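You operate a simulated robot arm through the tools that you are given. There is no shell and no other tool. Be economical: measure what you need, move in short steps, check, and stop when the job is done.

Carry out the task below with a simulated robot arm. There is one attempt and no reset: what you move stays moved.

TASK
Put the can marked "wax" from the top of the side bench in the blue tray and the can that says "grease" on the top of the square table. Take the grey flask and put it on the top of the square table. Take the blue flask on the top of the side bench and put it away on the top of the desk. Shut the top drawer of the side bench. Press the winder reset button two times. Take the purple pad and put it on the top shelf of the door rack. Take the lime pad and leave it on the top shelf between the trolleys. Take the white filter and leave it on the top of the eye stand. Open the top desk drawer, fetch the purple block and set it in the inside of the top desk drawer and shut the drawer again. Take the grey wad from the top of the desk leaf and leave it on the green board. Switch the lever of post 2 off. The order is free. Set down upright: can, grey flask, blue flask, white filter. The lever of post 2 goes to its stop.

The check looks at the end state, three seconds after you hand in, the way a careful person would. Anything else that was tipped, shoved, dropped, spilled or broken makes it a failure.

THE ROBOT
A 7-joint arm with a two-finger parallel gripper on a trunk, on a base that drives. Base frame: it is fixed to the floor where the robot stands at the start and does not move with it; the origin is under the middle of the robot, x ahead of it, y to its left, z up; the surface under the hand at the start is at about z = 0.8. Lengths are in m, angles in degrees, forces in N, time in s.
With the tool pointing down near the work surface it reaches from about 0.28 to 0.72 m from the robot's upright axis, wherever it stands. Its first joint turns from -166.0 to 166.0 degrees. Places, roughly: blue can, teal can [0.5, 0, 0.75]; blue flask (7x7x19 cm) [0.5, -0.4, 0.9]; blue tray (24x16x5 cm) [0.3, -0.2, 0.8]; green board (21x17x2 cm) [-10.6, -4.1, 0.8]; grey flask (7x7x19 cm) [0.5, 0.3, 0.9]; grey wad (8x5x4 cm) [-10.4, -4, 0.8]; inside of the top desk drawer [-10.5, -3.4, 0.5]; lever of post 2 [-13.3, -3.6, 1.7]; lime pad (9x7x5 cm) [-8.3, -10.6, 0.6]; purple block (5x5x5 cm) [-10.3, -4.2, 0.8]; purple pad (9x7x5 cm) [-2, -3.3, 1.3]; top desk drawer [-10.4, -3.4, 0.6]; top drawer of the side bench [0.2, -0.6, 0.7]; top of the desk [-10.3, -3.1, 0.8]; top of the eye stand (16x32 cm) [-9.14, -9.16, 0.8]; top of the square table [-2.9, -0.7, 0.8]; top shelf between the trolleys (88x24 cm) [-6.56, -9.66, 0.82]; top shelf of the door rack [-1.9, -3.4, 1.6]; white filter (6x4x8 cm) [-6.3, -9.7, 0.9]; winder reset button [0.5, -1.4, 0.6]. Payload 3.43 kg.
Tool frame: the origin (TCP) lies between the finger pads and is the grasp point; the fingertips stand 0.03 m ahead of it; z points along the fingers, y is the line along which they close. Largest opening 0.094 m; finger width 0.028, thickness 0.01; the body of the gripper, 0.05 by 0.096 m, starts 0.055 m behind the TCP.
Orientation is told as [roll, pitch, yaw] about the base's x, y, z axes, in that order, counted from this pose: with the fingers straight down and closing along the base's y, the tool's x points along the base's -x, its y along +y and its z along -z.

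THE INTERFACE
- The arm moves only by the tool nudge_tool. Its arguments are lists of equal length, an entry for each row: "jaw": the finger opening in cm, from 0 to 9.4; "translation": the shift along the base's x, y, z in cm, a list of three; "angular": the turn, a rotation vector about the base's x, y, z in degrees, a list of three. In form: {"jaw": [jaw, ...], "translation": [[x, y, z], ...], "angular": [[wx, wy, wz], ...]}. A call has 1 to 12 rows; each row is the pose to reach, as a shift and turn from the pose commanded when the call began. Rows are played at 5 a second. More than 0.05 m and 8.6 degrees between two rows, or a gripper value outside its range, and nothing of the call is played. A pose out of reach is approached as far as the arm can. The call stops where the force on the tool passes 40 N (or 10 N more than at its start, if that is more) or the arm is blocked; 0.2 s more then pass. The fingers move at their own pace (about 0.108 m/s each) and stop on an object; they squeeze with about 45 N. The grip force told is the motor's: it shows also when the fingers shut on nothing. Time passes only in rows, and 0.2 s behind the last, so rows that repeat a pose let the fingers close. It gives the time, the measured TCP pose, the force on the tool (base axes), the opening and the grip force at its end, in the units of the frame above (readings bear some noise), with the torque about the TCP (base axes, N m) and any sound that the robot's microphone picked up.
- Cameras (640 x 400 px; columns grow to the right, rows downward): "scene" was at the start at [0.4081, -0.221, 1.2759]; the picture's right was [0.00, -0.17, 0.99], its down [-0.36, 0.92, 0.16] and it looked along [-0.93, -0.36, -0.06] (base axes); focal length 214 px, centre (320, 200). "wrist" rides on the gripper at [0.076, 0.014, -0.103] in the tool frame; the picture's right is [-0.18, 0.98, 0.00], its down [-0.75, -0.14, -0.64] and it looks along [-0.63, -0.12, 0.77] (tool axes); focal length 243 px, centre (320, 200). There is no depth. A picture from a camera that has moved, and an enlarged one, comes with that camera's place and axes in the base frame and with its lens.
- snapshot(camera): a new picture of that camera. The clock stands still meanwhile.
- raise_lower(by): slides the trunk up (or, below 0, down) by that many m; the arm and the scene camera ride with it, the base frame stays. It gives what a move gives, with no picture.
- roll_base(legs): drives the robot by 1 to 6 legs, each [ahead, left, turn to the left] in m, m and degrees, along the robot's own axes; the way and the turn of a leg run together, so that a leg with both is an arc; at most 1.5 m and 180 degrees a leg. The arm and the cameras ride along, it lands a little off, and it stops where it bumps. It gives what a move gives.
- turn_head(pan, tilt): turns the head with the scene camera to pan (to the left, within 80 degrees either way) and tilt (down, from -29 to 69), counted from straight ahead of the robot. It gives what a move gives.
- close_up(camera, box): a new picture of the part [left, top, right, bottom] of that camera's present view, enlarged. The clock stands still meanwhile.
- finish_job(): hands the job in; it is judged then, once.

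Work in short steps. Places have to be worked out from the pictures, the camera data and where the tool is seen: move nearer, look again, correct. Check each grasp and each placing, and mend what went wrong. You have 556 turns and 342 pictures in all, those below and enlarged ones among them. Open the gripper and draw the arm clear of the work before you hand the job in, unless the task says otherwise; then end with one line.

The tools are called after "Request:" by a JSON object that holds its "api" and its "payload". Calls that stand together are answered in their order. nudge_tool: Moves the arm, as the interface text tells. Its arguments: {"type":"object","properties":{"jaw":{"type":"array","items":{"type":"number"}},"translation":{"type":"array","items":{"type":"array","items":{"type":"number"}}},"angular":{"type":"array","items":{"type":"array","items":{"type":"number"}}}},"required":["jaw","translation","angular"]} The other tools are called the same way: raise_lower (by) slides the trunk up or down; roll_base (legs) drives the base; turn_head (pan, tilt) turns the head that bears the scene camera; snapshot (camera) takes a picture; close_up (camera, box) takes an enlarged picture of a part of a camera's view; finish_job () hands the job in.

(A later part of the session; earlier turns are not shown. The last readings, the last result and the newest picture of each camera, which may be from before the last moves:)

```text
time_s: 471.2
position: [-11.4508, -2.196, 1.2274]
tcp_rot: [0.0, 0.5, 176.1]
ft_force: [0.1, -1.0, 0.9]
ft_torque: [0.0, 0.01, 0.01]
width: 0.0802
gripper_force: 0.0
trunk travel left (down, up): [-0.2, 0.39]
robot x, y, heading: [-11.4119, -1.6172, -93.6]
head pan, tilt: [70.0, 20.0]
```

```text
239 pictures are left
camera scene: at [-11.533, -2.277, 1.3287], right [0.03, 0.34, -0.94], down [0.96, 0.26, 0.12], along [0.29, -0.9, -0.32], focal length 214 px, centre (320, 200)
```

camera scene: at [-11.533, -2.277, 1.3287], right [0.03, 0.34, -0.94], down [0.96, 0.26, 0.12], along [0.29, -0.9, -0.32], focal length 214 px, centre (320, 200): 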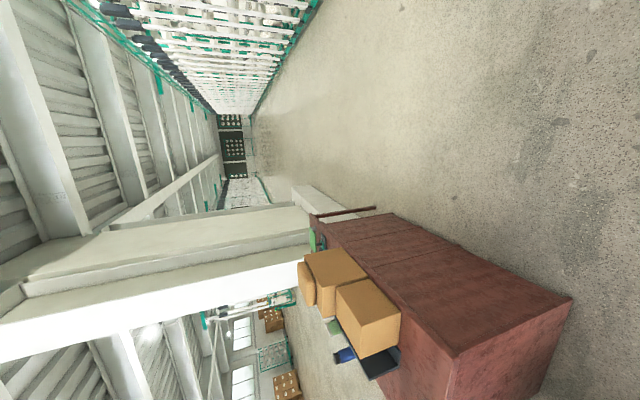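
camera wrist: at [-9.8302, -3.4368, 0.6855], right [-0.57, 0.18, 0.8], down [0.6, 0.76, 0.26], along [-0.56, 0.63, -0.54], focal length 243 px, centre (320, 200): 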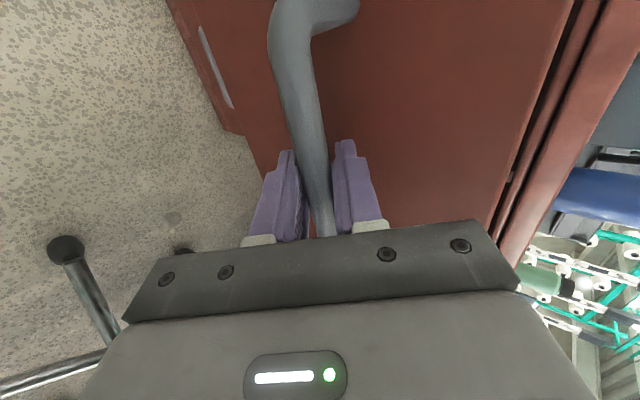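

Request:
{"api": "roll_base", "payload": {"legs": [[0, 0, 3.6], [1.2, 0, 0], [1.15, 0, 0], [0, 0, 90]]}}

Request:
{"api": "turn_head", "payload": {"pan": 50, "tilt": 0}}

Request:
{"api": "snapshot", "payload": {"camera": "scene"}}

```text
time_s: 486.9
position: [-10.8605, -3.9849, 1.2264]
tcp_rot: [0.0, 0.3, -92.6]
ft_force: [-1.0, 0.3, 0.3]
ft_torque: [-0.03, -0.02, 0.01]
width: 0.08
gripper_force: 0.0
trunk travel left (down, up): [-0.2, 0.39]
robot x, y, heading: [-11.4425, -3.9563, -2.6]
head pan, tilt: [70.0, 20.0]
```

```text
time_s: 487.7
position: [-10.8604, -3.9849, 1.2271]
tcp_rot: [0.0, 0.5, -92.6]
ft_force: [-0.1, -0.3, 0.2]
ft_torque: [-0.01, -0.01, -0.02]
width: 0.0801
gripper_force: 0.0
trunk travel left (down, up): [-0.2, 0.39]
robot x, y, heading: [-11.4453, -3.9548, -2.6]
head pan, tilt: [50.0, 0.0]
```

```text
238 pictures are left
camera scene: at [-10.7955, -4.0978, 1.3025], right [-0.64, 0.04, -0.77], down [0.05, 1.0, 0.01], along [0.77, -0.03, -0.64], focal length 214 px, centre (320, 200)
```

scene: 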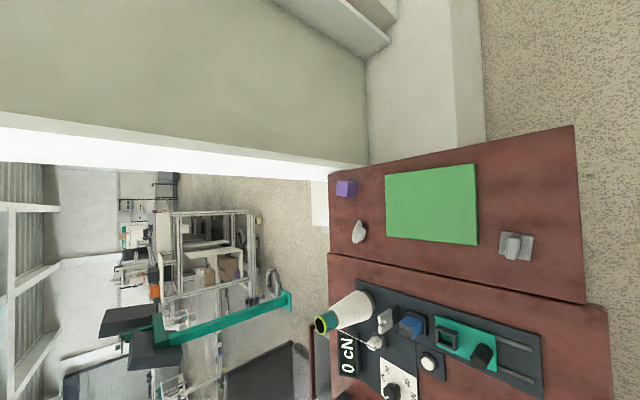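

Request:
{"api": "close_up", "payload": {"camera": "scene", "box": [310, 140, 560, 300]}}

```text
2.50 times, centred on (435, 220) of scene
camera zoom: at [-10.7955, -4.0978, 1.3025], right [-0.64, 0.04, -0.77], down [0.05, 1.0, 0.01], along [0.77, -0.03, -0.64], focal length 536 px, centre (32, 150)
```

zoom: 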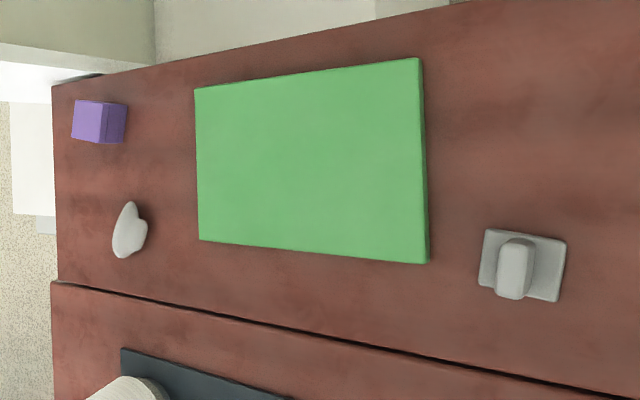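

The crumpled item at (−10.35, −4.016) is the wad; the block at (−10.31, −4.155); the board centre at (−10.573, −4.09). Best stance is south-west of the leaf at (−10.8, −4.5) facing ~60°. I drive there.

Request:
{"api": "roll_base", "payload": {"legs": [[0, -0.56, 0], [0, 0, 62.6]]}}

Request:
{"api": "snapshot", "payload": {"camera": "scene"}}

```text
time_s: 493.7
position: [-11.1911, -3.9894, 1.225]
tcp_rot: [0.1, 0.4, -28.2]
ft_force: [-0.3, -0.2, 0.5]
ft_torque: [0.0, -0.01, -0.01]
width: 0.0803
gripper_force: 0.1
trunk travel left (down, up): [-0.2, 0.39]
robot x, y, heading: [-11.4687, -4.5071, 62.0]
head pan, tilt: [50.0, 0.0]
```

```text
236 pictures are left
camera scene: at [-11.0607, -3.9804, 1.3025], right [-0.31, -0.56, -0.77], down [-0.88, 0.47, 0.01], along [0.36, 0.68, -0.64], focal length 214 px, centre (320, 200)
```

scene: 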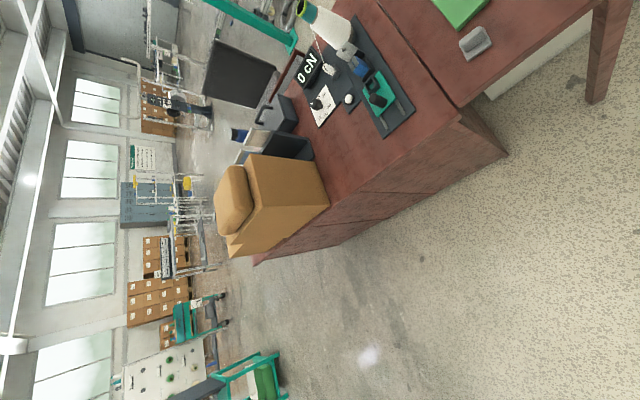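

Request:
{"api": "roll_base", "payload": {"legs": [[0.27, -0.604, 0]]}}

Request:
{"api": "turn_head", "payload": {"pan": 20, "tilt": 0}}

Request:
{"api": "snapshot", "payload": {"camera": "scene"}}

```text
time_s: 497.5
position: [-10.523, -4.0536, 1.2273]
tcp_rot: [0.0, 0.4, -29.3]
ft_force: [-0.3, 0.4, 0.0]
ft_torque: [-0.11, -0.02, 0.04]
width: 0.0798
gripper_force: 0.0
trunk travel left (down, up): [-0.2, 0.39]
robot x, y, heading: [-10.8128, -4.5619, 60.8]
head pan, tilt: [50.0, 0.0]
```

```text
time_s: 498.4
position: [-10.5243, -4.0521, 1.2273]
tcp_rot: [0.0, 0.4, -29.3]
ft_force: [-0.2, 0.0, -0.9]
ft_torque: [0.03, 0.0, 0.01]
width: 0.0799
gripper_force: 0.0
trunk travel left (down, up): [-0.2, 0.39]
robot x, y, heading: [-10.8125, -4.5626, 60.9]
head pan, tilt: [20.0, 0.0]
```

```text
235 pictures are left
camera scene: at [-10.4114, -4.08, 1.2758], right [-0.46, -0.82, -0.34], down [-0.87, 0.49, 0.01], along [0.16, 0.3, -0.94], focal length 214 px, centre (320, 200)
```

scene: 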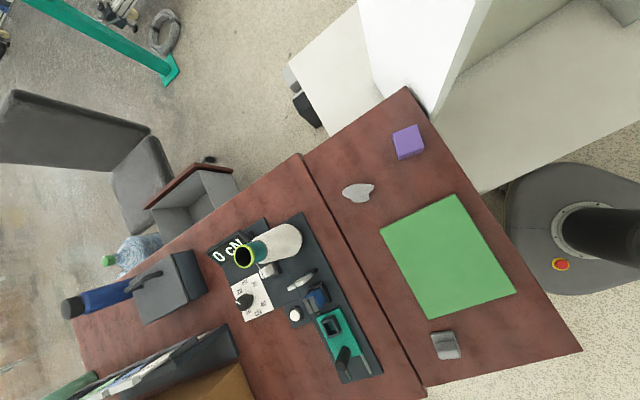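

Wad centre (−10.358, −4.012), long axis ~55° from x. I rotate the tool +84° to close across it and move above it.

Request:
{"api": "nudge_tool", "payload": {"jaw": [8, 8, 8, 8, 8, 8, 8, 8, 8, 8, 8], "translation": [[1.6, 0.4, -1], [3.2, 0.8, -2], [4.8, 1.2, -4], [6.4, 1.6, -6], [8, 2, -8], [9.6, 2.4, -10], [11.2, 2.8, -12], [12.8, 3.2, -14], [14.4, 3.6, -16], [16, 4, -18], [16.6, 4, -20]], "angular": [[0, 0, 7.7], [0, 0, 15.4], [0, 0, 23], [0, 0, 30.7], [0, 0, 38.4], [0, 0, 46], [0, 0, 53.7], [0, 0, 61.4], [0, 0, 69], [0, 0, 76.7], [0, 0, 84]]}}

Request:
{"api": "turn_head", "payload": {"pan": -80, "tilt": 69}}

Request:
{"api": "snapshot", "payload": {"camera": "wrist"}}

```text
time_s: 500.8
position: [-10.3574, -4.0126, 1.0261]
tcp_rot: [0.0, 0.5, 54.9]
ft_force: [-0.1, -0.2, -0.9]
ft_torque: [0.03, -0.02, 0.01]
width: 0.0797
gripper_force: 0.1
trunk travel left (down, up): [-0.2, 0.39]
robot x, y, heading: [-10.8128, -4.5642, 60.7]
head pan, tilt: [20.0, 0.0]
```

```text
time_s: 502.6
position: [-10.3588, -4.013, 1.0274]
tcp_rot: [-0.1, 0.4, 54.6]
ft_force: [-0.1, -0.3, 0.1]
ft_torque: [-0.01, 0.0, -0.02]
width: 0.08
gripper_force: 0.0
trunk travel left (down, up): [-0.2, 0.39]
robot x, y, heading: [-10.8078, -4.5609, 61.0]
head pan, tilt: [-80.0, 68.8]
```

```text
234 pictures are left
camera wrist: at [-10.4136, -4.0649, 1.1299], right [-0.69, 0.72, 0.0], down [0.55, 0.54, 0.64], along [0.46, 0.44, -0.77], focal length 243 px, centre (320, 200)
```

wrist: 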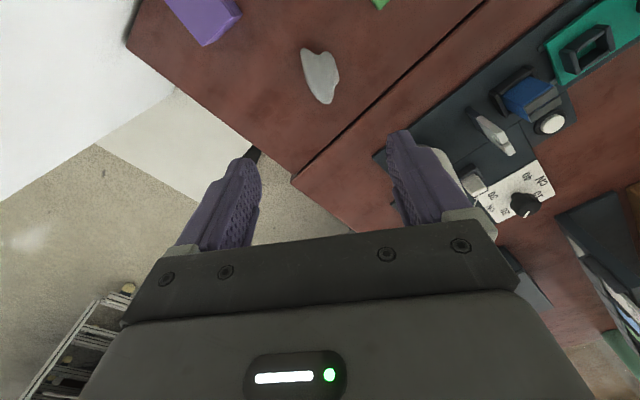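

Centred. Descend to z≈0.796 and grip.

Request:
{"api": "nudge_tool", "payload": {"jaw": [8, 8, 8, 8, 8, 8, 8], "translation": [[0, 0, -4.5], [0, 0, -9], [0, 0, -13.5], [0, 0, -17.5], [0, 0, -20.5], [0, 0, -22], [0, 0, -23]], "angular": [[0, 0, 0], [0, 0, 0], [0, 0, 0], [0, 0, 0], [0, 0, 0], [0, 0, 0], [0, 0, 0]]}}

Request:
{"api": "snapshot", "payload": {"camera": "wrist"}}

```text
time_s: 504.2
position: [-10.3698, -4.0391, 0.8406]
tcp_rot: [0.0, 0.4, 54.8]
ft_force: [0.1, -0.6, 0.3]
ft_torque: [0.01, -0.01, 0.0]
width: 0.0801
gripper_force: 0.0
out of reach, approached as far as the arm can: row 4, 5, 6, 7
trunk travel left (down, up): [-0.2, 0.39]
robot x, y, heading: [-10.8115, -4.562, 60.7]
head pan, tilt: [-80.0, 68.8]
```

```text
233 pictures are left
camera wrist: at [-10.4248, -4.0911, 0.9433], right [-0.7, 0.72, 0.0], down [0.55, 0.54, 0.64], along [0.46, 0.44, -0.77], focal length 243 px, centre (320, 200)
```

wrist: 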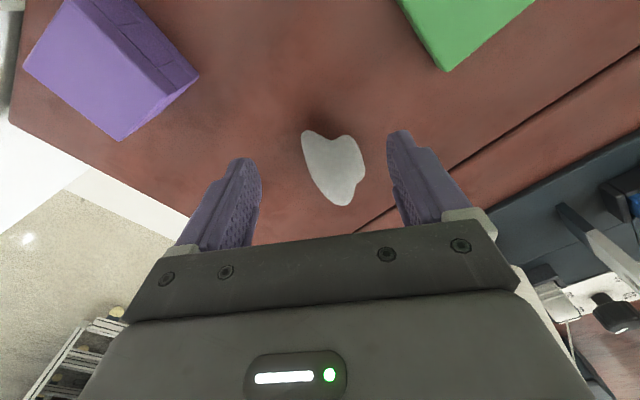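

Reach shrinks when low; I raise the hand, lower the trunk 0.15 m, and descend again.

Request:
{"api": "nudge_tool", "payload": {"jaw": [8, 8, 8, 8], "translation": [[0, 0, 4.5], [0, 0, 9], [0, 0, 13.5], [0.5, 1.2, 17.5]], "angular": [[0, 0, 0], [0, 0, 0], [0, 0, 0], [0, 0, 0]]}}

Request:
{"api": "raise_lower", "payload": {"by": -0.15}}

Request:
{"api": "snapshot", "payload": {"camera": "wrist"}}

```text
time_s: 505.2
position: [-10.3631, -4.0287, 1.0186]
tcp_rot: [0.0, 0.3, 54.7]
ft_force: [0.5, 0.1, 0.4]
ft_torque: [0.01, 0.01, -0.03]
width: 0.0802
gripper_force: 0.0
trunk travel left (down, up): [-0.2, 0.39]
robot x, y, heading: [-10.8131, -4.5583, 60.8]
head pan, tilt: [-80.0, 68.8]
```

```text
time_s: 506.9
position: [-10.3625, -4.0289, 0.869]
tcp_rot: [0.0, 0.5, 54.8]
ft_force: [-0.3, -0.5, -0.3]
ft_torque: [-0.01, -0.01, -0.01]
width: 0.0799
gripper_force: 0.1
trunk travel left (down, up): [-0.05, 0.54]
robot x, y, heading: [-10.8091, -4.5588, 61.1]
head pan, tilt: [-80.0, 68.8]
```

```text
232 pictures are left
camera wrist: at [-10.4171, -4.08, 0.9717], right [-0.7, 0.72, 0.0], down [0.55, 0.54, 0.64], along [0.46, 0.44, -0.77], focal length 243 px, centre (320, 200)
```

wrist: 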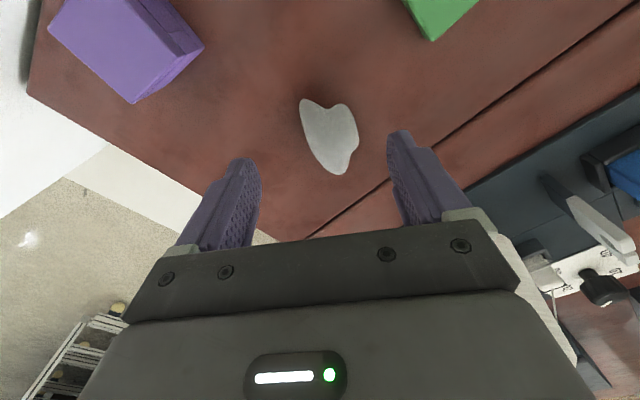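

Request:
{"api": "nudge_tool", "payload": {"jaw": [8, 8, 8, 8], "translation": [[0.6, 1.8, 0], [0.6, 1.8, -3], [0.6, 1.8, -5.5], [0.6, 1.8, -7.2]], "angular": [[0, 0, 0], [0, 0, 0], [0, 0, 0], [0, 0, 0]]}}

Request:
{"api": "snapshot", "payload": {"camera": "wrist"}}

```text
time_s: 507.9
position: [-10.3545, -4.01, 0.7952]
tcp_rot: [0.0, 0.4, 54.7]
ft_force: [-0.1, -0.9, 0.1]
ft_torque: [0.04, 0.0, -0.01]
width: 0.0801
gripper_force: 0.1
trunk travel left (down, up): [-0.05, 0.54]
robot x, y, heading: [-10.8089, -4.5638, 60.6]
head pan, tilt: [-80.0, 68.8]
```

```text
231 pictures are left
camera wrist: at [-10.4092, -4.0618, 0.8989], right [-0.7, 0.72, 0.0], down [0.55, 0.54, 0.64], along [0.46, 0.44, -0.77], focal length 243 px, centre (320, 200)
```

wrist: 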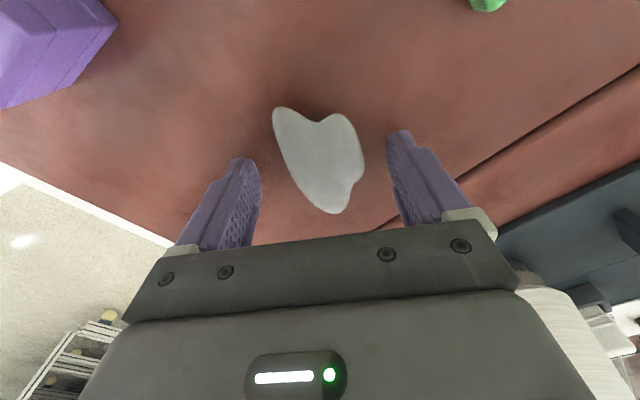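

Request:
{"api": "nudge_tool", "payload": {"jaw": [8, 2, 2, 2, 2], "translation": [[-0.2, -0.2, -0.3], [-0.2, -0.2, -0.3], [-0.2, -0.2, -0.3], [-0.2, -0.2, -0.3], [-0.2, -0.2, -0.3]], "angular": [[0, 0, 0], [0, 0, 0], [0, 0, 0], [0, 0, 0], [0, 0, 0]]}}

Request:
{"api": "nudge_tool", "payload": {"jaw": [2, 2, 2], "translation": [[0, 0, 3], [0, 0, 6], [0, 0, 9]], "angular": [[0, 0, 0], [0, 0, 0], [0, 0, 0]]}}

Request:
{"api": "snapshot", "payload": {"camera": "wrist"}}

```text
time_s: 509.1
position: [-10.3577, -4.0112, 0.793]
tcp_rot: [0.0, 0.4, 54.8]
ft_force: [0.1, 1.6, 2.9]
ft_torque: [0.0, -0.07, 0.07]
width: 0.0505
gripper_force: 45.2
trunk travel left (down, up): [-0.05, 0.54]
robot x, y, heading: [-10.8117, -4.5599, 61.2]
head pan, tilt: [-80.0, 68.8]
```

```text
time_s: 509.9
position: [-10.357, -4.013, 0.8839]
tcp_rot: [-0.1, 0.5, 54.6]
ft_force: [0.2, -0.5, -1.2]
ft_torque: [-0.01, 0.02, 0.02]
width: 0.0503
gripper_force: 44.9
trunk travel left (down, up): [-0.05, 0.54]
robot x, y, heading: [-10.8107, -4.5638, 61.0]
head pan, tilt: [-80.0, 68.8]
```

```text
230 pictures are left
camera wrist: at [-10.4124, -4.0634, 0.9865], right [-0.7, 0.72, 0.0], down [0.55, 0.54, 0.64], along [0.46, 0.44, -0.77], focal length 243 px, centre (320, 200)
```

wrist: 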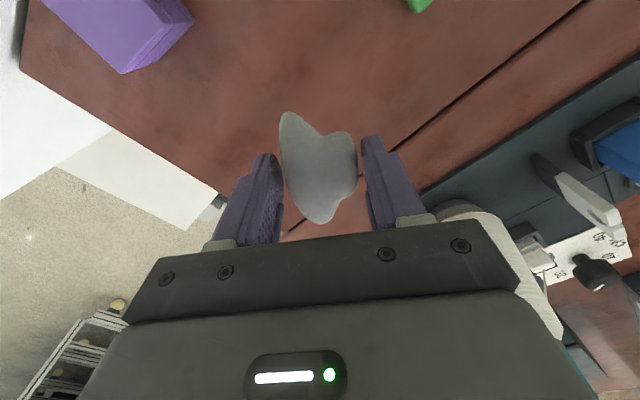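

Wad lifted. Carry it over the board centre (−10.56, −4.10) and set it down.

Request:
{"api": "nudge_tool", "payload": {"jaw": [2, 2, 2, 2, 2, 2, 2], "translation": [[-4, -1.8, 0], [-8, -3.6, 0], [-12, -5.4, 0], [-16, -7.2, 0], [-20.3, -9, 0], [-20.3, -9, -3], [-20.3, -9, -5.5]], "angular": [[0, 0, 0], [0, 0, 0], [0, 0, 0], [0, 0, 0], [0, 0, 0], [0, 0, 0], [0, 0, 0]]}}

Request:
{"api": "snapshot", "payload": {"camera": "wrist"}}

```text
time_s: 511.5
position: [-10.5633, -4.1, 0.8283]
tcp_rot: [0.0, 0.4, 54.6]
ft_force: [-0.6, 0.0, 0.4]
ft_torque: [0.0, -0.04, 0.04]
width: 0.0492
gripper_force: 45.2
trunk travel left (down, up): [-0.05, 0.54]
robot x, y, heading: [-10.8115, -4.563, 60.9]
head pan, tilt: [-80.0, 68.8]
```

```text
229 pictures are left
camera wrist: at [-10.6178, -4.1535, 0.9313], right [-0.7, 0.72, 0.0], down [0.55, 0.54, 0.64], along [0.46, 0.44, -0.77], focal length 243 px, centre (320, 200)
```

wrist: 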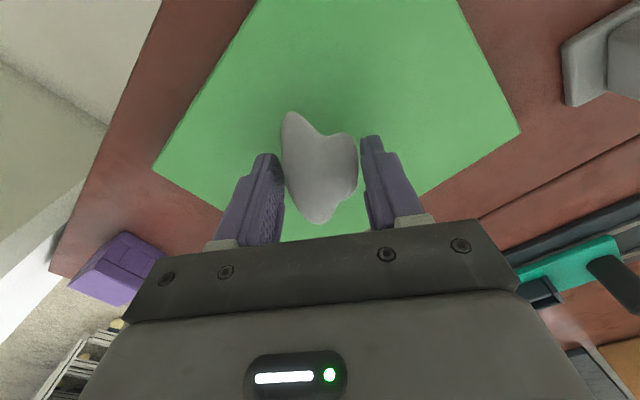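

Over the board centre. Lower gently and release.

Request:
{"api": "nudge_tool", "payload": {"jaw": [2, 2, 2, 2], "translation": [[0, 0, -0.6], [0, 0, -1.1], [0, 0, -1.5], [0, 0, -1.8]], "angular": [[0, 0, 0], [0, 0, 0], [0, 0, 0], [0, 0, 0]]}}

Request:
{"api": "nudge_tool", "payload": {"jaw": [8, 8, 8, 8, 8, 8], "translation": [[0, 0, 0], [0, 0, 0], [0, 0, 4], [0, 0, 8], [0, 0, 12], [0, 0, 16]], "angular": [[0, 0, 0], [0, 0, 0], [0, 0, 0], [0, 0, 0], [0, 0, 0], [0, 0, 0]]}}

Request:
{"api": "snapshot", "payload": {"camera": "wrist"}}

```text
time_s: 512.5
position: [-10.5609, -4.102, 0.8096]
tcp_rot: [-0.1, 0.5, 54.7]
ft_force: [-1.0, 0.8, 0.3]
ft_torque: [0.03, -0.01, 0.0]
width: 0.0482
gripper_force: 44.8
trunk travel left (down, up): [-0.05, 0.54]
robot x, y, heading: [-10.8148, -4.5646, 60.8]
head pan, tilt: [-80.0, 68.8]
```

```text
time_s: 513.9
position: [-10.5608, -4.1017, 0.9714]
tcp_rot: [0.0, 0.4, 54.7]
ft_force: [0.5, -0.1, -0.1]
ft_torque: [-0.01, 0.03, 0.02]
width: 0.0799
gripper_force: 0.1
trunk travel left (down, up): [-0.05, 0.54]
robot x, y, heading: [-10.8128, -4.5624, 60.7]
head pan, tilt: [-80.0, 68.8]
```

```text
228 pictures are left
camera wrist: at [-10.6159, -4.1543, 1.074], right [-0.7, 0.72, 0.0], down [0.55, 0.54, 0.64], along [0.46, 0.44, -0.77], focal length 243 px, centre (320, 200)
```

wrist: 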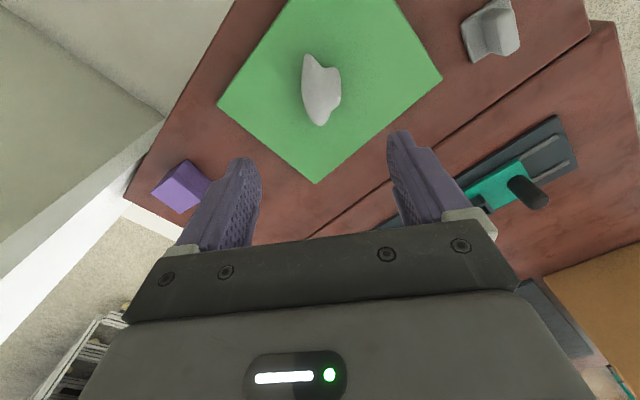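

Wad is on the green board. Next the lever of post 2. Raise, back out westward, turn to face the machine line and look.

Request:
{"api": "raise_lower", "payload": {"by": 0.15}}

Request:
{"api": "nudge_tool", "payload": {"jaw": [8, 8, 8, 8], "translation": [[0, 0, 4], [0, 0, 8], [0, 0, 11], [0, 0, 12]], "angular": [[0, 0, 0], [0, 0, 0], [0, 0, 0], [0, 0, 0]]}}

Request:
{"api": "roll_base", "payload": {"legs": [[-0.3, 0.6, 0], [0, 0, 119], [0.3, -0.9, 0]]}}

Request:
{"api": "nudge_tool", "payload": {"jaw": [0, 0, 0, 0, 0, 0, 0, 0, 0, 0], "translation": [[0, 0, 2], [0, 0, 4], [0, 0, 6], [0, 0, 8], [0, 0, 8], [0, 0, 8], [0, 0, 8], [0, 0, 8], [0, 0, 8], [0, 0, 8]], "angular": [[0, 8, 0], [0, 16, 0], [0, 24, 0], [0, 32, 0], [0, 40, 0], [0, 48, 0], [0, 56, 0], [0, 64, 0], [0, 72, 0], [0, 80, 0]]}}

```text
time_s: 515.7
position: [-10.5603, -4.1025, 1.1204]
tcp_rot: [0.0, 0.4, 54.6]
ft_force: [0.7, 0.0, 0.2]
ft_torque: [-0.01, -0.02, -0.02]
width: 0.08
gripper_force: 0.1
trunk travel left (down, up): [-0.2, 0.39]
robot x, y, heading: [-10.8108, -4.5651, 60.9]
head pan, tilt: [-80.0, 68.8]
```

```text
time_s: 516.7
position: [-10.5615, -4.1027, 1.2417]
tcp_rot: [0.0, 0.4, 54.8]
ft_force: [-1.1, -0.1, 0.4]
ft_torque: [-0.01, -0.03, 0.06]
width: 0.0801
gripper_force: 0.0
trunk travel left (down, up): [-0.2, 0.39]
robot x, y, heading: [-10.8125, -4.5614, 60.6]
head pan, tilt: [-80.0, 68.8]
```

```text
time_s: 529.6
position: [-12.2332, -3.598, 1.2414]
tcp_rot: [0.0, 0.4, 169.4]
ft_force: [-0.7, 0.4, -0.2]
ft_torque: [-0.03, -0.01, 0.01]
width: 0.08
gripper_force: 0.2
trunk travel left (down, up): [-0.2, 0.39]
robot x, y, heading: [-11.7095, -3.6345, 175.4]
head pan, tilt: [-80.0, 68.8]
```

```text
time_s: 531.9
position: [-12.2333, -3.5991, 1.3214]
tcp_rot: [44.8, -75.1, 134.3]
ft_force: [0.2, 0.1, 0.5]
ft_torque: [-0.03, -0.02, 0.0]
width: 0.0
gripper_force: 33.3
trunk travel left (down, up): [-0.2, 0.39]
robot x, y, heading: [-11.7098, -3.6367, 175.6]
head pan, tilt: [-80.0, 68.8]
```

Request:
{"api": "turn_head", "payload": {"pan": 0, "tilt": -10}}

Request:
{"api": "snapshot", "payload": {"camera": "scene"}}

```text
time_s: 533.4
position: [-12.2324, -3.5988, 1.3215]
tcp_rot: [44.6, -75.2, 134.6]
ft_force: [0.0, -0.2, -0.7]
ft_torque: [-0.02, 0.01, -0.02]
width: 0.0
gripper_force: 33.4
trunk travel left (down, up): [-0.2, 0.39]
robot x, y, heading: [-11.707, -3.6308, 175.7]
head pan, tilt: [0.0, -10.0]
```

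```text
227 pictures are left
camera scene: at [-12.209, -3.575, 1.4552], right [0.03, 0.98, -0.18], down [0.01, -0.18, -0.98], along [-1.0, 0.03, -0.01], focal length 214 px, centre (320, 200)
```

scene: 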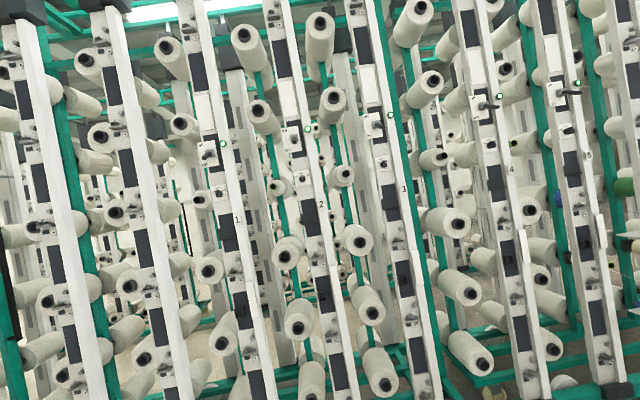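

Request:
{"api": "close_up", "payload": {"camera": "scene", "box": [220, 60, 420, 240]}}

```text
2.22 times, centred on (320, 150) of scene
camera zoom: at [-12.209, -3.575, 1.4552], right [0.03, 0.98, -0.18], down [0.01, -0.18, -0.98], along [-1.0, 0.03, -0.01], focal length 477 px, centre (320, 311)
```

zoom: 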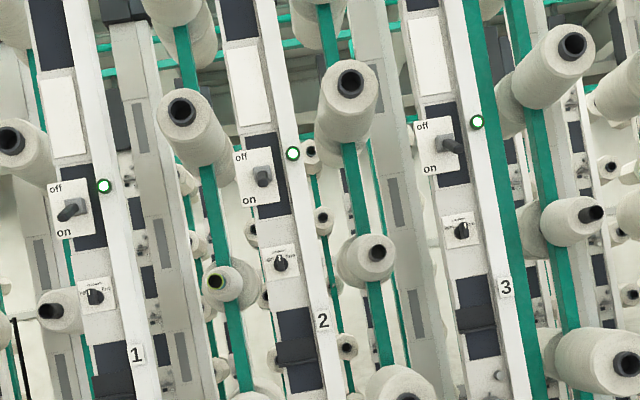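

The lever of post 2 is at about (−13.3, −3.62, 1.77), plate "off" up / "on" down. Raise the trunk and come closer for a detailed look.

Request:
{"api": "raise_lower", "payload": {"by": 0.35}}

Request:
{"api": "roll_base", "payload": {"legs": [[0.4, 0, 4.4]]}}

Request:
{"api": "turn_head", "payload": {"pan": 0, "tilt": 0}}

Request:
{"api": "snapshot", "payload": {"camera": "scene"}}

```text
time_s: 536.8
position: [-12.2323, -3.5972, 1.6715]
tcp_rot: [44.6, -75.2, 134.5]
ft_force: [-0.5, 0.2, -0.5]
ft_torque: [0.0, -0.01, 0.0]
width: 0.0001
gripper_force: 33.3
trunk travel left (down, up): [-0.55, 0.04]
robot x, y, heading: [-11.7085, -3.6313, 175.6]
head pan, tilt: [0.0, -10.0]
```

```text
time_s: 539.3
position: [-12.6268, -3.6208, 1.6714]
tcp_rot: [44.6, -75.2, 138.5]
ft_force: [-0.9, -0.3, -0.3]
ft_torque: [-0.01, -0.01, -0.01]
width: 0.0
gripper_force: 32.6
trunk travel left (down, up): [-0.55, 0.04]
robot x, y, heading: [-12.1012, -3.6176, 179.8]
head pan, tilt: [0.0, -10.0]
```

```text
time_s: 540.0
position: [-12.6241, -3.6211, 1.6716]
tcp_rot: [44.8, -75.2, 138.4]
ft_force: [0.0, 0.1, -0.5]
ft_torque: [0.02, -0.03, 0.04]
width: 0.0001
gripper_force: 32.8
trunk travel left (down, up): [-0.55, 0.04]
robot x, y, heading: [-12.0992, -3.6187, 179.7]
head pan, tilt: [0.0, 0.0]
```

```text
225 pictures are left
camera scene: at [-12.6053, -3.5981, 1.7896], right [-0.04, 0.98, -0.18], down [0.19, -0.17, -0.97], along [-0.98, -0.07, -0.18], focal length 214 px, centre (320, 200)
```

scene: 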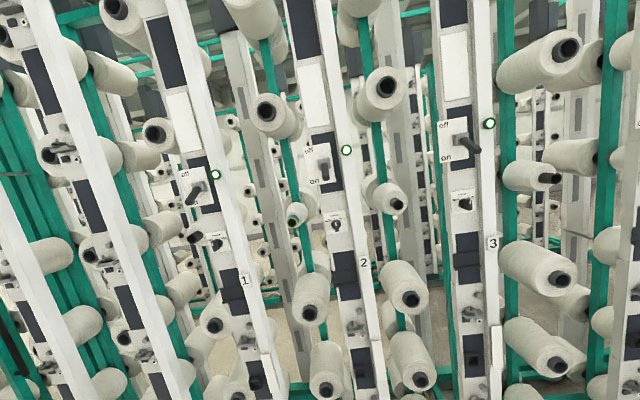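

Request:
{"api": "close_up", "payload": {"camera": "scene", "box": [270, 120, 370, 220]}}

Request:
{"api": "close_up", "payload": {"camera": "scene", "box": [160, 100, 520, 230]}}

```text
4.00 times, centred on (320, 170) of scene
camera zoom: at [-12.6053, -3.5981, 1.7896], right [-0.04, 0.98, -0.18], down [0.19, -0.17, -0.97], along [-0.98, -0.07, -0.18], focal length 858 px, centre (320, 320)
```

zoom: 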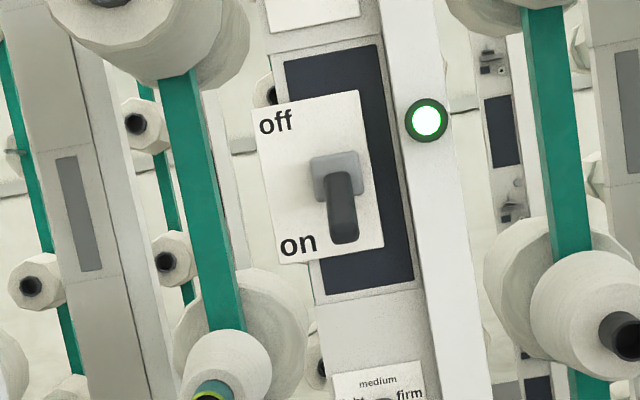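

```text
1.78 times, centred on (340, 165) of scene
camera zoom: at [-12.6053, -3.5981, 1.7896], right [-0.04, 0.98, -0.18], down [0.19, -0.17, -0.97], along [-0.98, -0.07, -0.18], focal length 381 px, centre (284, 262)
```

zoom: 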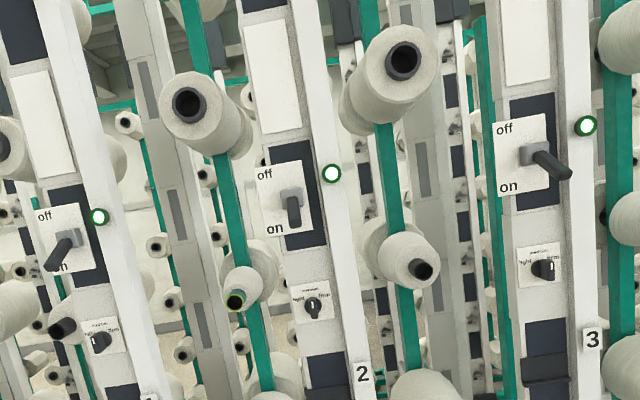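

Levers are down = on; I must push post 2's lever up to its stop. I level the tool, then come nearer.

Request:
{"api": "nudge_tool", "payload": {"jaw": [0, 0, 0], "translation": [[0, 0, 0], [0, 0, 0], [0, 0, 0]], "angular": [[3.5, 3.5, -1.1], [7, 7, -2.2], [10.3, 10.3, -3.2]]}}

Request:
{"api": "roll_base", "payload": {"legs": [[0.3, 0, 0]]}}

Request:
{"api": "turn_head", "payload": {"pan": 0, "tilt": 5}}

Request:
{"api": "snapshot", "payload": {"camera": "scene"}}

Request:
{"api": "snapshot", "payload": {"camera": "wrist"}}

```text
time_s: 540.8
position: [-12.6237, -3.6216, 1.6716]
tcp_rot: [-29.4, -89.6, -150.7]
ft_force: [-0.8, -1.5, 0.2]
ft_torque: [-0.02, 0.0, -0.05]
width: 0.0
gripper_force: 33.5
trunk travel left (down, up): [-0.55, 0.04]
robot x, y, heading: [-12.1035, -3.6156, 179.8]
head pan, tilt: [0.0, 0.0]
```

```text
time_s: 542.8
position: [-12.9301, -3.6258, 1.6714]
tcp_rot: [-19.6, -89.4, -159.9]
ft_force: [-0.5, -0.7, 0.0]
ft_torque: [0.02, 0.01, -0.02]
width: 0.0
gripper_force: 32.8
trunk travel left (down, up): [-0.55, 0.04]
robot x, y, heading: [-12.4059, -3.6139, -179.6]
head pan, tilt: [0.0, 0.0]
```

```text
time_s: 543.5
position: [-12.928, -3.6261, 1.6712]
tcp_rot: [-21.4, -89.4, -158.3]
ft_force: [-0.2, -0.5, -0.8]
ft_torque: [-0.05, -0.04, 0.02]
width: 0.0
gripper_force: 33.5
trunk travel left (down, up): [-0.55, 0.04]
robot x, y, heading: [-12.4054, -3.6176, -179.5]
head pan, tilt: [0.0, 5.0]
```

```text
222 pictures are left
camera scene: at [-12.8901, -3.6249, 1.7782], right [-0.01, 1.0, 0.0], down [0.1, 0.0, -1.0], along [-1.0, -0.01, -0.1], focal length 214 px, centre (320, 200)
```

scene: 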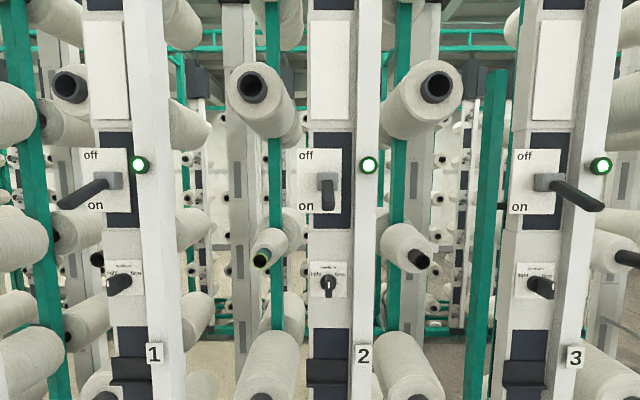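

```text
221 pictures are left
camera wrist: at [-12.8249, -3.6374, 1.5957], right [0.01, -0.98, 0.18], down [0.63, 0.14, 0.76], along [-0.77, 0.11, 0.62], focal length 243 px, centre (320, 200)
```

wrist: 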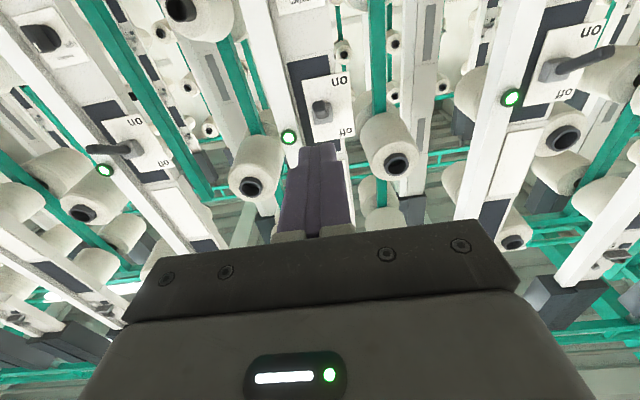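

Lever 2: hinge ≈(−13.3, −3.617, 1.77), its arm sticks out ~8 cm and ~24° down. I stow the head, get closer with fingertips just below the arm.

Request:
{"api": "turn_head", "payload": {"pan": -80, "tilt": 69}}

Request:
{"api": "nudge_tool", "payload": {"jaw": [0, 0], "translation": [[0, 0.8, 1], [0, 1.1, 1.5]], "angular": [[0, 0, 0], [0, 0, 0]]}}

Request:
{"api": "roll_base", "payload": {"legs": [[0.18, 0, -0.4]]}}

Request:
{"api": "snapshot", "payload": {"camera": "wrist"}}

```text
time_s: 545.0
position: [-12.9285, -3.6267, 1.6709]
tcp_rot: [-21.0, -89.4, -158.5]
ft_force: [-0.8, -0.4, -0.2]
ft_torque: [-0.03, -0.02, 0.01]
width: 0.0001
gripper_force: 32.9
trunk travel left (down, up): [-0.55, 0.04]
robot x, y, heading: [-12.4036, -3.6216, -179.8]
head pan, tilt: [-80.0, 68.8]
```

```text
time_s: 545.6
position: [-12.929, -3.6147, 1.6871]
tcp_rot: [-20.0, -89.5, -159.7]
ft_force: [-0.8, 0.1, 0.2]
ft_torque: [0.0, 0.01, -0.01]
width: 0.0
gripper_force: 32.8
trunk travel left (down, up): [-0.55, 0.04]
robot x, y, heading: [-12.4066, -3.6193, -179.5]
head pan, tilt: [-80.0, 68.8]
```

```text
time_s: 547.1
position: [-13.1115, -3.6131, 1.6876]
tcp_rot: [-18.5, -89.4, -161.2]
ft_force: [0.3, 0.3, -1.0]
ft_torque: [0.03, 0.0, 0.02]
width: 0.0001
gripper_force: 33.3
trunk travel left (down, up): [-0.55, 0.04]
robot x, y, heading: [-12.5824, -3.6159, 180.3]
head pan, tilt: [-80.0, 68.8]
```

```text
220 pictures are left
camera wrist: at [-13.0071, -3.6243, 1.6115], right [0.0, -0.98, 0.18], down [0.63, 0.14, 0.76], along [-0.77, 0.12, 0.62], focal length 243 px, centre (320, 200)
```

wrist: 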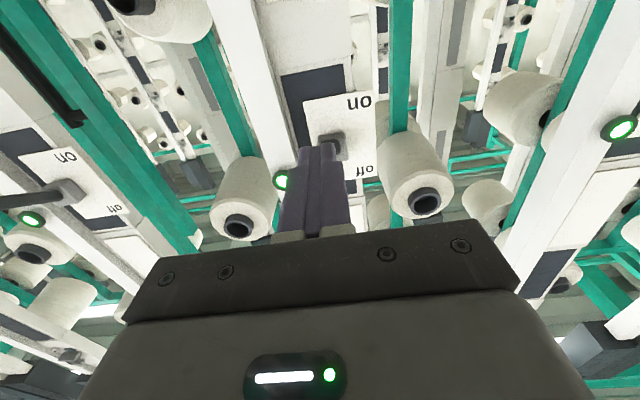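

Alignment OK. Slide forward under the lever, then push up.

Request:
{"api": "nudge_tool", "payload": {"jaw": [0, 0, 0], "translation": [[-4, -0.4, 0], [-8, -0.6, 0], [-10, -0.6, 0]], "angular": [[0, 0, 0], [0, 0, 0], [0, 0, 0]]}}

Request:
{"api": "snapshot", "payload": {"camera": "wrist"}}

```text
time_s: 547.9
position: [-13.2096, -3.6202, 1.6885]
tcp_rot: [-23.2, -89.3, -156.8]
ft_force: [0.1, 0.0, 0.0]
ft_torque: [0.04, 0.01, -0.01]
width: 0.0
gripper_force: 33.1
trunk travel left (down, up): [-0.55, 0.04]
robot x, y, heading: [-12.5868, -3.616, 180.0]
head pan, tilt: [-80.0, 68.8]
```

```text
219 pictures are left
camera wrist: at [-13.1063, -3.6317, 1.6124], right [0.0, -0.98, 0.18], down [0.63, 0.14, 0.76], along [-0.77, 0.11, 0.62], focal length 243 px, centre (320, 200)
```

wrist: 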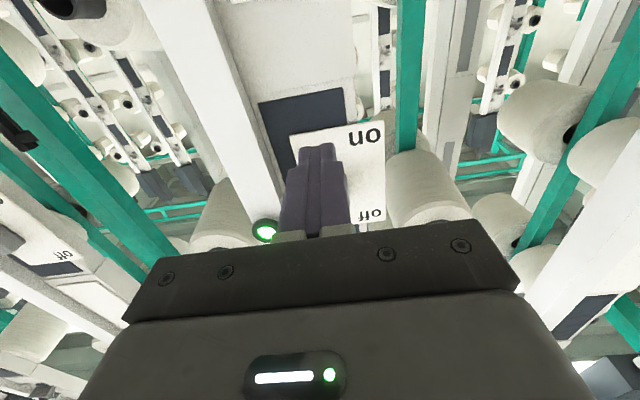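

Request:
{"api": "nudge_tool", "payload": {"jaw": [0, 0, 0, 0, 0, 0, 0, 0], "translation": [[0, 0, 2], [0, 0, 4], [0, 0, 5.5], [0, 0, 7], [0, 0, 8.5], [0, 0, 10], [0, 0, 11], [0, 0, 12]], "angular": [[0, 0, 0], [0, 0, 0], [0, 0, 0], [0, 0, 0], [0, 0, 0], [0, 0, 0], [0, 0, 0], [0, 0, 0]]}}

Request:
{"api": "snapshot", "payload": {"camera": "wrist"}}

```text
time_s: 549.6
position: [-13.206, -3.6177, 1.7878]
tcp_rot: [-3.9, -88.3, -176.0]
ft_force: [3.9, 1.4, -13.2]
ft_torque: [0.06, -0.4, -0.15]
width: 0.0001
gripper_force: 32.9
trunk travel left (down, up): [-0.55, 0.04]
robot x, y, heading: [-12.5859, -3.62, 180.2]
head pan, tilt: [-80.0, 68.8]
stopped in row 8: the force on the tool passed its limit at 48 N (the readings are from after the stop); the commanded pose is now the measured one
```

```text
218 pictures are left
camera wrist: at [-13.1012, -3.6295, 1.7138], right [0.0, -0.98, 0.18], down [0.62, 0.14, 0.77], along [-0.78, 0.11, 0.61], focal length 243 px, centre (320, 200)
```

wrist: 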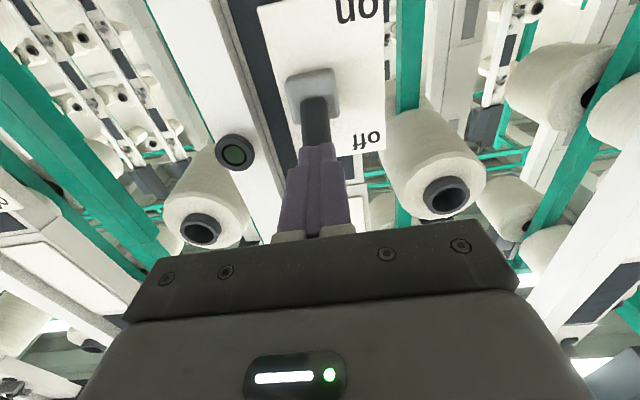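

The lamp went out and the lever hit its stop. Lower slightly, withdraw, and check.

Request:
{"api": "nudge_tool", "payload": {"jaw": [0, 0, 0, 0, 0, 0], "translation": [[0, 0, -1.5], [0, 0, -3], [4, 0, -4], [8.5, 0, -4], [13, 0, -4], [16, 0, -4]], "angular": [[0, 0, 0], [0, 0, 0], [0, 0, 0], [0, 0, 0], [0, 0, 0], [0, 0, 0]]}}

Request:
{"api": "roll_base", "payload": {"legs": [[-0.25, 0, 0]]}}

Request:
{"api": "turn_head", "payload": {"pan": 0, "tilt": 5}}

Request:
{"api": "snapshot", "payload": {"camera": "scene"}}

```text
time_s: 551.0
position: [-13.0445, -3.6188, 1.7496]
tcp_rot: [-7.5, -88.5, -172.3]
ft_force: [-1.1, -0.1, -0.1]
ft_torque: [0.01, 0.02, -0.02]
width: 0.0
gripper_force: 33.0
trunk travel left (down, up): [-0.55, 0.04]
robot x, y, heading: [-12.5848, -3.6184, 180.0]
head pan, tilt: [-80.0, 68.8]
```

```text
time_s: 552.8
position: [-12.7906, -3.6182, 1.7487]
tcp_rot: [-5.6, -88.7, -174.2]
ft_force: [0.1, 0.0, 0.3]
ft_torque: [0.02, 0.0, 0.01]
width: 0.0
gripper_force: 33.4
trunk travel left (down, up): [-0.55, 0.04]
robot x, y, heading: [-12.3304, -3.6178, 179.8]
head pan, tilt: [-80.0, 68.8]
```

```text
time_s: 554.3
position: [-12.7913, -3.6171, 1.7481]
tcp_rot: [-5.1, -88.5, -174.5]
ft_force: [0.2, 0.5, 0.6]
ft_torque: [0.02, 0.01, 0.02]
width: 0.0001
gripper_force: 32.7
trunk travel left (down, up): [-0.55, 0.04]
robot x, y, heading: [-12.3278, -3.6177, 179.7]
head pan, tilt: [0.0, 5.0]
```

```text
217 pictures are left
camera scene: at [-12.7553, -3.6168, 1.8552], right [0.0, 1.0, 0.0], down [0.11, 0.0, -0.99], along [-0.99, 0.0, -0.11], focal length 214 px, centre (320, 200)
```

scene: 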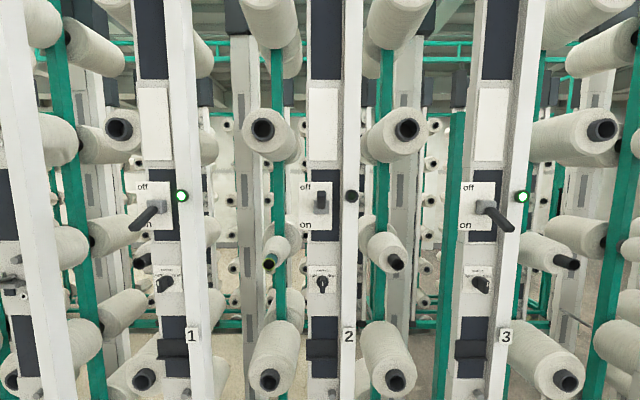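

Post 2 is off (lever up, lamp out). Back to the leaf for the purple block: lower the trunk, point the tool down, and drive to the stance with heading ~110°.

Request:
{"api": "raise_lower", "payload": {"by": -0.35}}

Request:
{"api": "nudge_tool", "payload": {"jaw": [3, 6, 8, 8, 8, 8, 8, 8, 8, 8, 8], "translation": [[0, 0, 0], [0, 0, -1], [0, 0, -2], [0, 0, -4], [0, 0, -6], [0, 0, -8], [0, 0, -10], [0, 0, -12], [0, 0, -14], [0, 0, -16], [0, 0, -18]], "angular": [[0, -8.2, 0], [0, -16.4, 0], [0, -24.6, 0], [0, -32.8, 0], [0, -41, 0], [0, -49.2, 0], [0, -57.4, 0], [0, -65.6, 0], [0, -73.8, 0], [0, -82, 0], [0, -89, 0]]}}

Request:
{"api": "roll_base", "payload": {"legs": [[-0.85, 0.94, 0], [0, 0, -70]]}}

```text
time_s: 557.8
position: [-12.7922, -3.6171, 1.3977]
tcp_rot: [-5.2, -88.5, -174.7]
ft_force: [-0.3, -0.6, 0.2]
ft_torque: [-0.02, -0.02, 0.0]
width: 0.0001
gripper_force: 33.3
trunk travel left (down, up): [-0.2, 0.39]
robot x, y, heading: [-12.3287, -3.6183, 180.0]
head pan, tilt: [0.0, 5.0]
```

```text
time_s: 560.1
position: [-12.7939, -3.6167, 1.2181]
tcp_rot: [0.2, 0.5, -179.8]
ft_force: [0.3, -0.1, 0.0]
ft_torque: [0.02, 0.01, -0.01]
width: 0.0801
gripper_force: 0.1
trunk travel left (down, up): [-0.2, 0.39]
robot x, y, heading: [-12.3347, -3.6186, 179.9]
head pan, tilt: [0.0, 5.0]
```

```text
time_s: 569.5
position: [-11.6417, -4.1247, 1.2194]
tcp_rot: [0.0, 0.4, 107.6]
ft_force: [0.8, 0.4, -0.7]
ft_torque: [0.02, -0.01, 0.0]
width: 0.0799
gripper_force: 0.0
trunk travel left (down, up): [-0.2, 0.39]
robot x, y, heading: [-11.5059, -4.5648, 107.5]
head pan, tilt: [0.0, 5.0]
```

Request:
{"api": "roll_base", "payload": {"legs": [[-0.206, -0.653, 0]]}}

Request:
{"api": "nudge_tool", "payload": {"jaw": [8, 8, 8, 8, 8, 8, 8, 8, 8, 8], "translation": [[4, 0, 0], [8.5, 0, 0], [13, 0, 0], [17.5, 0, 0], [22, 0, 0], [26.5, 0, 0], [31, 0, 0], [35.5, 0, 0], [40, 0, 0], [44, 0, 0]], "angular": [[0, 0, 7.2], [0, 0, 14.4], [0, 0, 21.6], [0, 0, 28.8], [0, 0, 36], [0, 0, 43.2], [0, 0, 50.4], [0, 0, 57.6], [0, 0, 64.8], [0, 0, 72]]}}

Request:
{"api": "turn_head", "payload": {"pan": 0, "tilt": 20}}

Request:
{"api": "snapshot", "payload": {"camera": "scene"}}

```text
time_s: 573.3
position: [-10.9547, -4.1271, 1.2185]
tcp_rot: [0.1, 0.3, 106.5]
ft_force: [-0.4, -0.3, -0.4]
ft_torque: [-0.01, 0.03, -0.03]
width: 0.0798
gripper_force: 0.0
trunk travel left (down, up): [-0.2, 0.39]
robot x, y, heading: [-10.8278, -4.5715, 106.3]
head pan, tilt: [0.0, 5.0]
```

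```text
time_s: 575.5
position: [-10.5094, -4.125, 1.2167]
tcp_rot: [0.1, 0.3, 178.6]
ft_force: [0.6, -1.7, 0.2]
ft_torque: [0.01, -0.01, 0.03]
width: 0.0798
gripper_force: 0.1
trunk travel left (down, up): [-0.2, 0.39]
robot x, y, heading: [-10.8278, -4.5716, 105.9]
head pan, tilt: [0.0, 5.0]
```

```text
time_s: 576.2
position: [-10.512, -4.1249, 1.2168]
tcp_rot: [0.1, 0.4, 178.5]
ft_force: [-0.2, 0.9, 0.7]
ft_torque: [0.02, -0.01, 0.01]
width: 0.0801
gripper_force: 0.1
trunk travel left (down, up): [-0.2, 0.39]
robot x, y, heading: [-10.8282, -4.575, 106.1]
head pan, tilt: [0.0, 20.0]
```

```text
216 pictures are left
camera scene: at [-10.5886, -4.1219, 1.2579], right [0.03, 1.0, 0.0], down [0.94, -0.02, 0.35], along [0.35, -0.01, -0.94], focal length 214 px, centre (320, 200)
```

scene: 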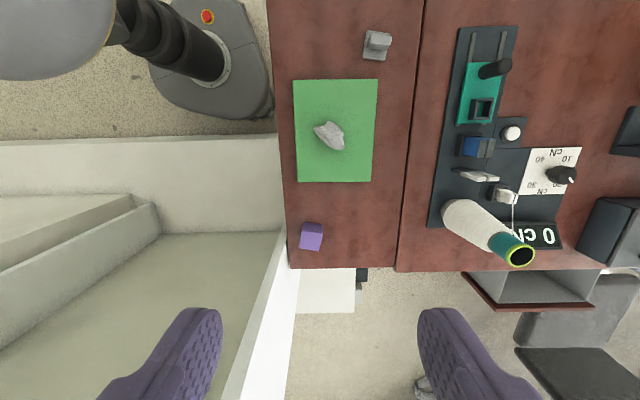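

Block at (−10.322, −4.149). Move above it, lower the trunk, and descend.

Request:
{"api": "turn_head", "payload": {"pan": -80, "tilt": 69}}

Request:
{"api": "nudge_tool", "payload": {"jaw": [8, 8, 8, 8, 8], "translation": [[4, -0.5, 0], [8, -1, 0], [12, -1.5, 0], [16, -2, 0], [19, -2.4, 0]], "angular": [[0, 0, 1.5], [0, 0, 1.5], [0, 0, 1.5], [0, 0, 1.5], [0, 0, 1.5]]}}

Request:
{"api": "raise_lower", "payload": {"by": -0.17}}

Request:
{"api": "snapshot", "payload": {"camera": "wrist"}}

```text
time_s: 577.8
position: [-10.512, -4.1252, 1.2174]
tcp_rot: [0.1, 0.4, 178.3]
ft_force: [0.1, 0.4, 0.1]
ft_torque: [0.01, 0.0, -0.01]
width: 0.0805
gripper_force: 0.1
trunk travel left (down, up): [-0.2, 0.39]
robot x, y, heading: [-10.8284, -4.5687, 106.3]
head pan, tilt: [-80.0, 68.8]
```

```text
time_s: 579.0
position: [-10.3243, -4.1515, 1.216]
tcp_rot: [0.2, 0.2, 180.0]
ft_force: [0.9, -0.9, 0.4]
ft_torque: [0.02, -0.03, 0.01]
width: 0.0802
gripper_force: 0.1
trunk travel left (down, up): [-0.2, 0.39]
robot x, y, heading: [-10.8266, -4.5716, 106.2]
head pan, tilt: [-80.0, 68.8]
```

```text
time_s: 580.9
position: [-10.3255, -4.1513, 1.0471]
tcp_rot: [0.0, 0.4, 180.0]
ft_force: [0.2, -0.1, -0.3]
ft_torque: [0.01, -0.01, -0.03]
width: 0.08
gripper_force: 0.0
trunk travel left (down, up): [-0.03, 0.56]
robot x, y, heading: [-10.8265, -4.5711, 106.4]
head pan, tilt: [-80.0, 68.8]
```

```text
215 pictures are left
camera wrist: at [-10.2488, -4.1639, 1.1492], right [-0.18, -0.98, 0.0], down [-0.76, 0.14, 0.64], along [-0.63, 0.12, -0.77], focal length 243 px, centre (320, 200)
```

wrist: 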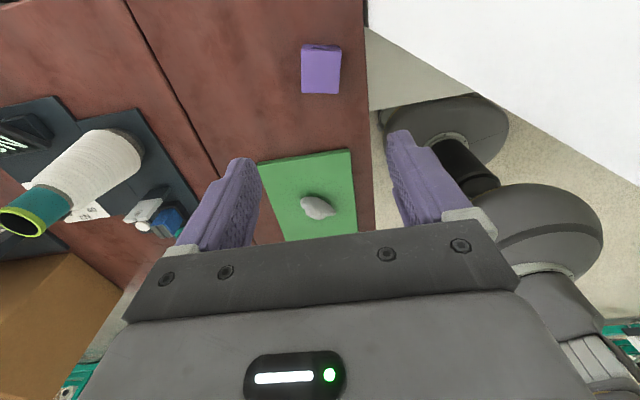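

Aligned. Descend to z≈0.795 and grip.

Request:
{"api": "nudge_tool", "payload": {"jaw": [8, 8, 8, 8, 8, 8], "translation": [[0.1, 0.1, -4.5], [0.1, 0.1, -9], [0.1, 0.1, -13.5], [0.1, 0.1, -18], [0.1, 0.1, -22], [0.1, 0.1, -25.2]], "angular": [[0, 0, 0], [0, 0, 0], [0, 0, 0], [0, 0, 0], [0, 0, 0], [0, 0, 0]]}}

Request:
{"api": "nudge_tool", "payload": {"jaw": [3, 3, 3, 3], "translation": [[0, 0, 0], [0, 0, 0], [0, 0, 0], [0, 0, 0]], "angular": [[0, 0, 0], [0, 0, 0], [0, 0, 0], [0, 0, 0]]}}

Request:
{"api": "snapshot", "payload": {"camera": "wrist"}}

```text
time_s: 582.3
position: [-10.3212, -4.1508, 0.7953]
tcp_rot: [0.0, 0.4, 180.0]
ft_force: [-0.3, -0.3, 1.0]
ft_torque: [0.01, 0.03, -0.01]
width: 0.0797
gripper_force: 0.0
trunk travel left (down, up): [-0.03, 0.56]
robot x, y, heading: [-10.8296, -4.5718, 106.2]
head pan, tilt: [-80.0, 68.8]
```

```text
time_s: 583.3
position: [-10.3211, -4.151, 0.7961]
tcp_rot: [0.1, 0.4, 180.0]
ft_force: [0.7, -0.1, 0.0]
ft_torque: [0.04, -0.06, 0.04]
width: 0.0543
gripper_force: 44.6
trunk travel left (down, up): [-0.03, 0.56]
robot x, y, heading: [-10.8283, -4.5742, 106.3]
head pan, tilt: [-80.0, 68.8]
```

```text
214 pictures are left
camera wrist: at [-10.2453, -4.1647, 0.898], right [-0.18, -0.98, 0.0], down [-0.76, 0.14, 0.64], along [-0.63, 0.12, -0.77], focal length 243 px, centre (320, 200)
```

wrist: 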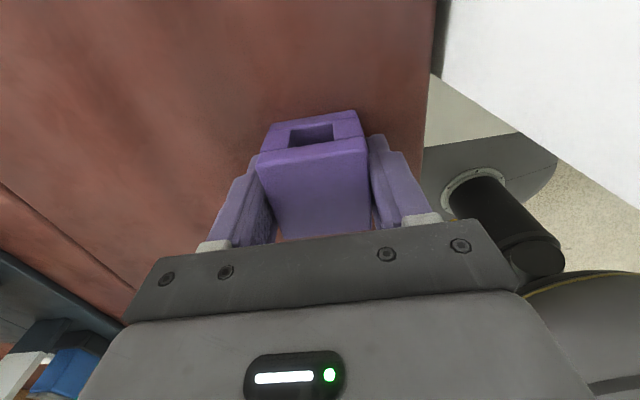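

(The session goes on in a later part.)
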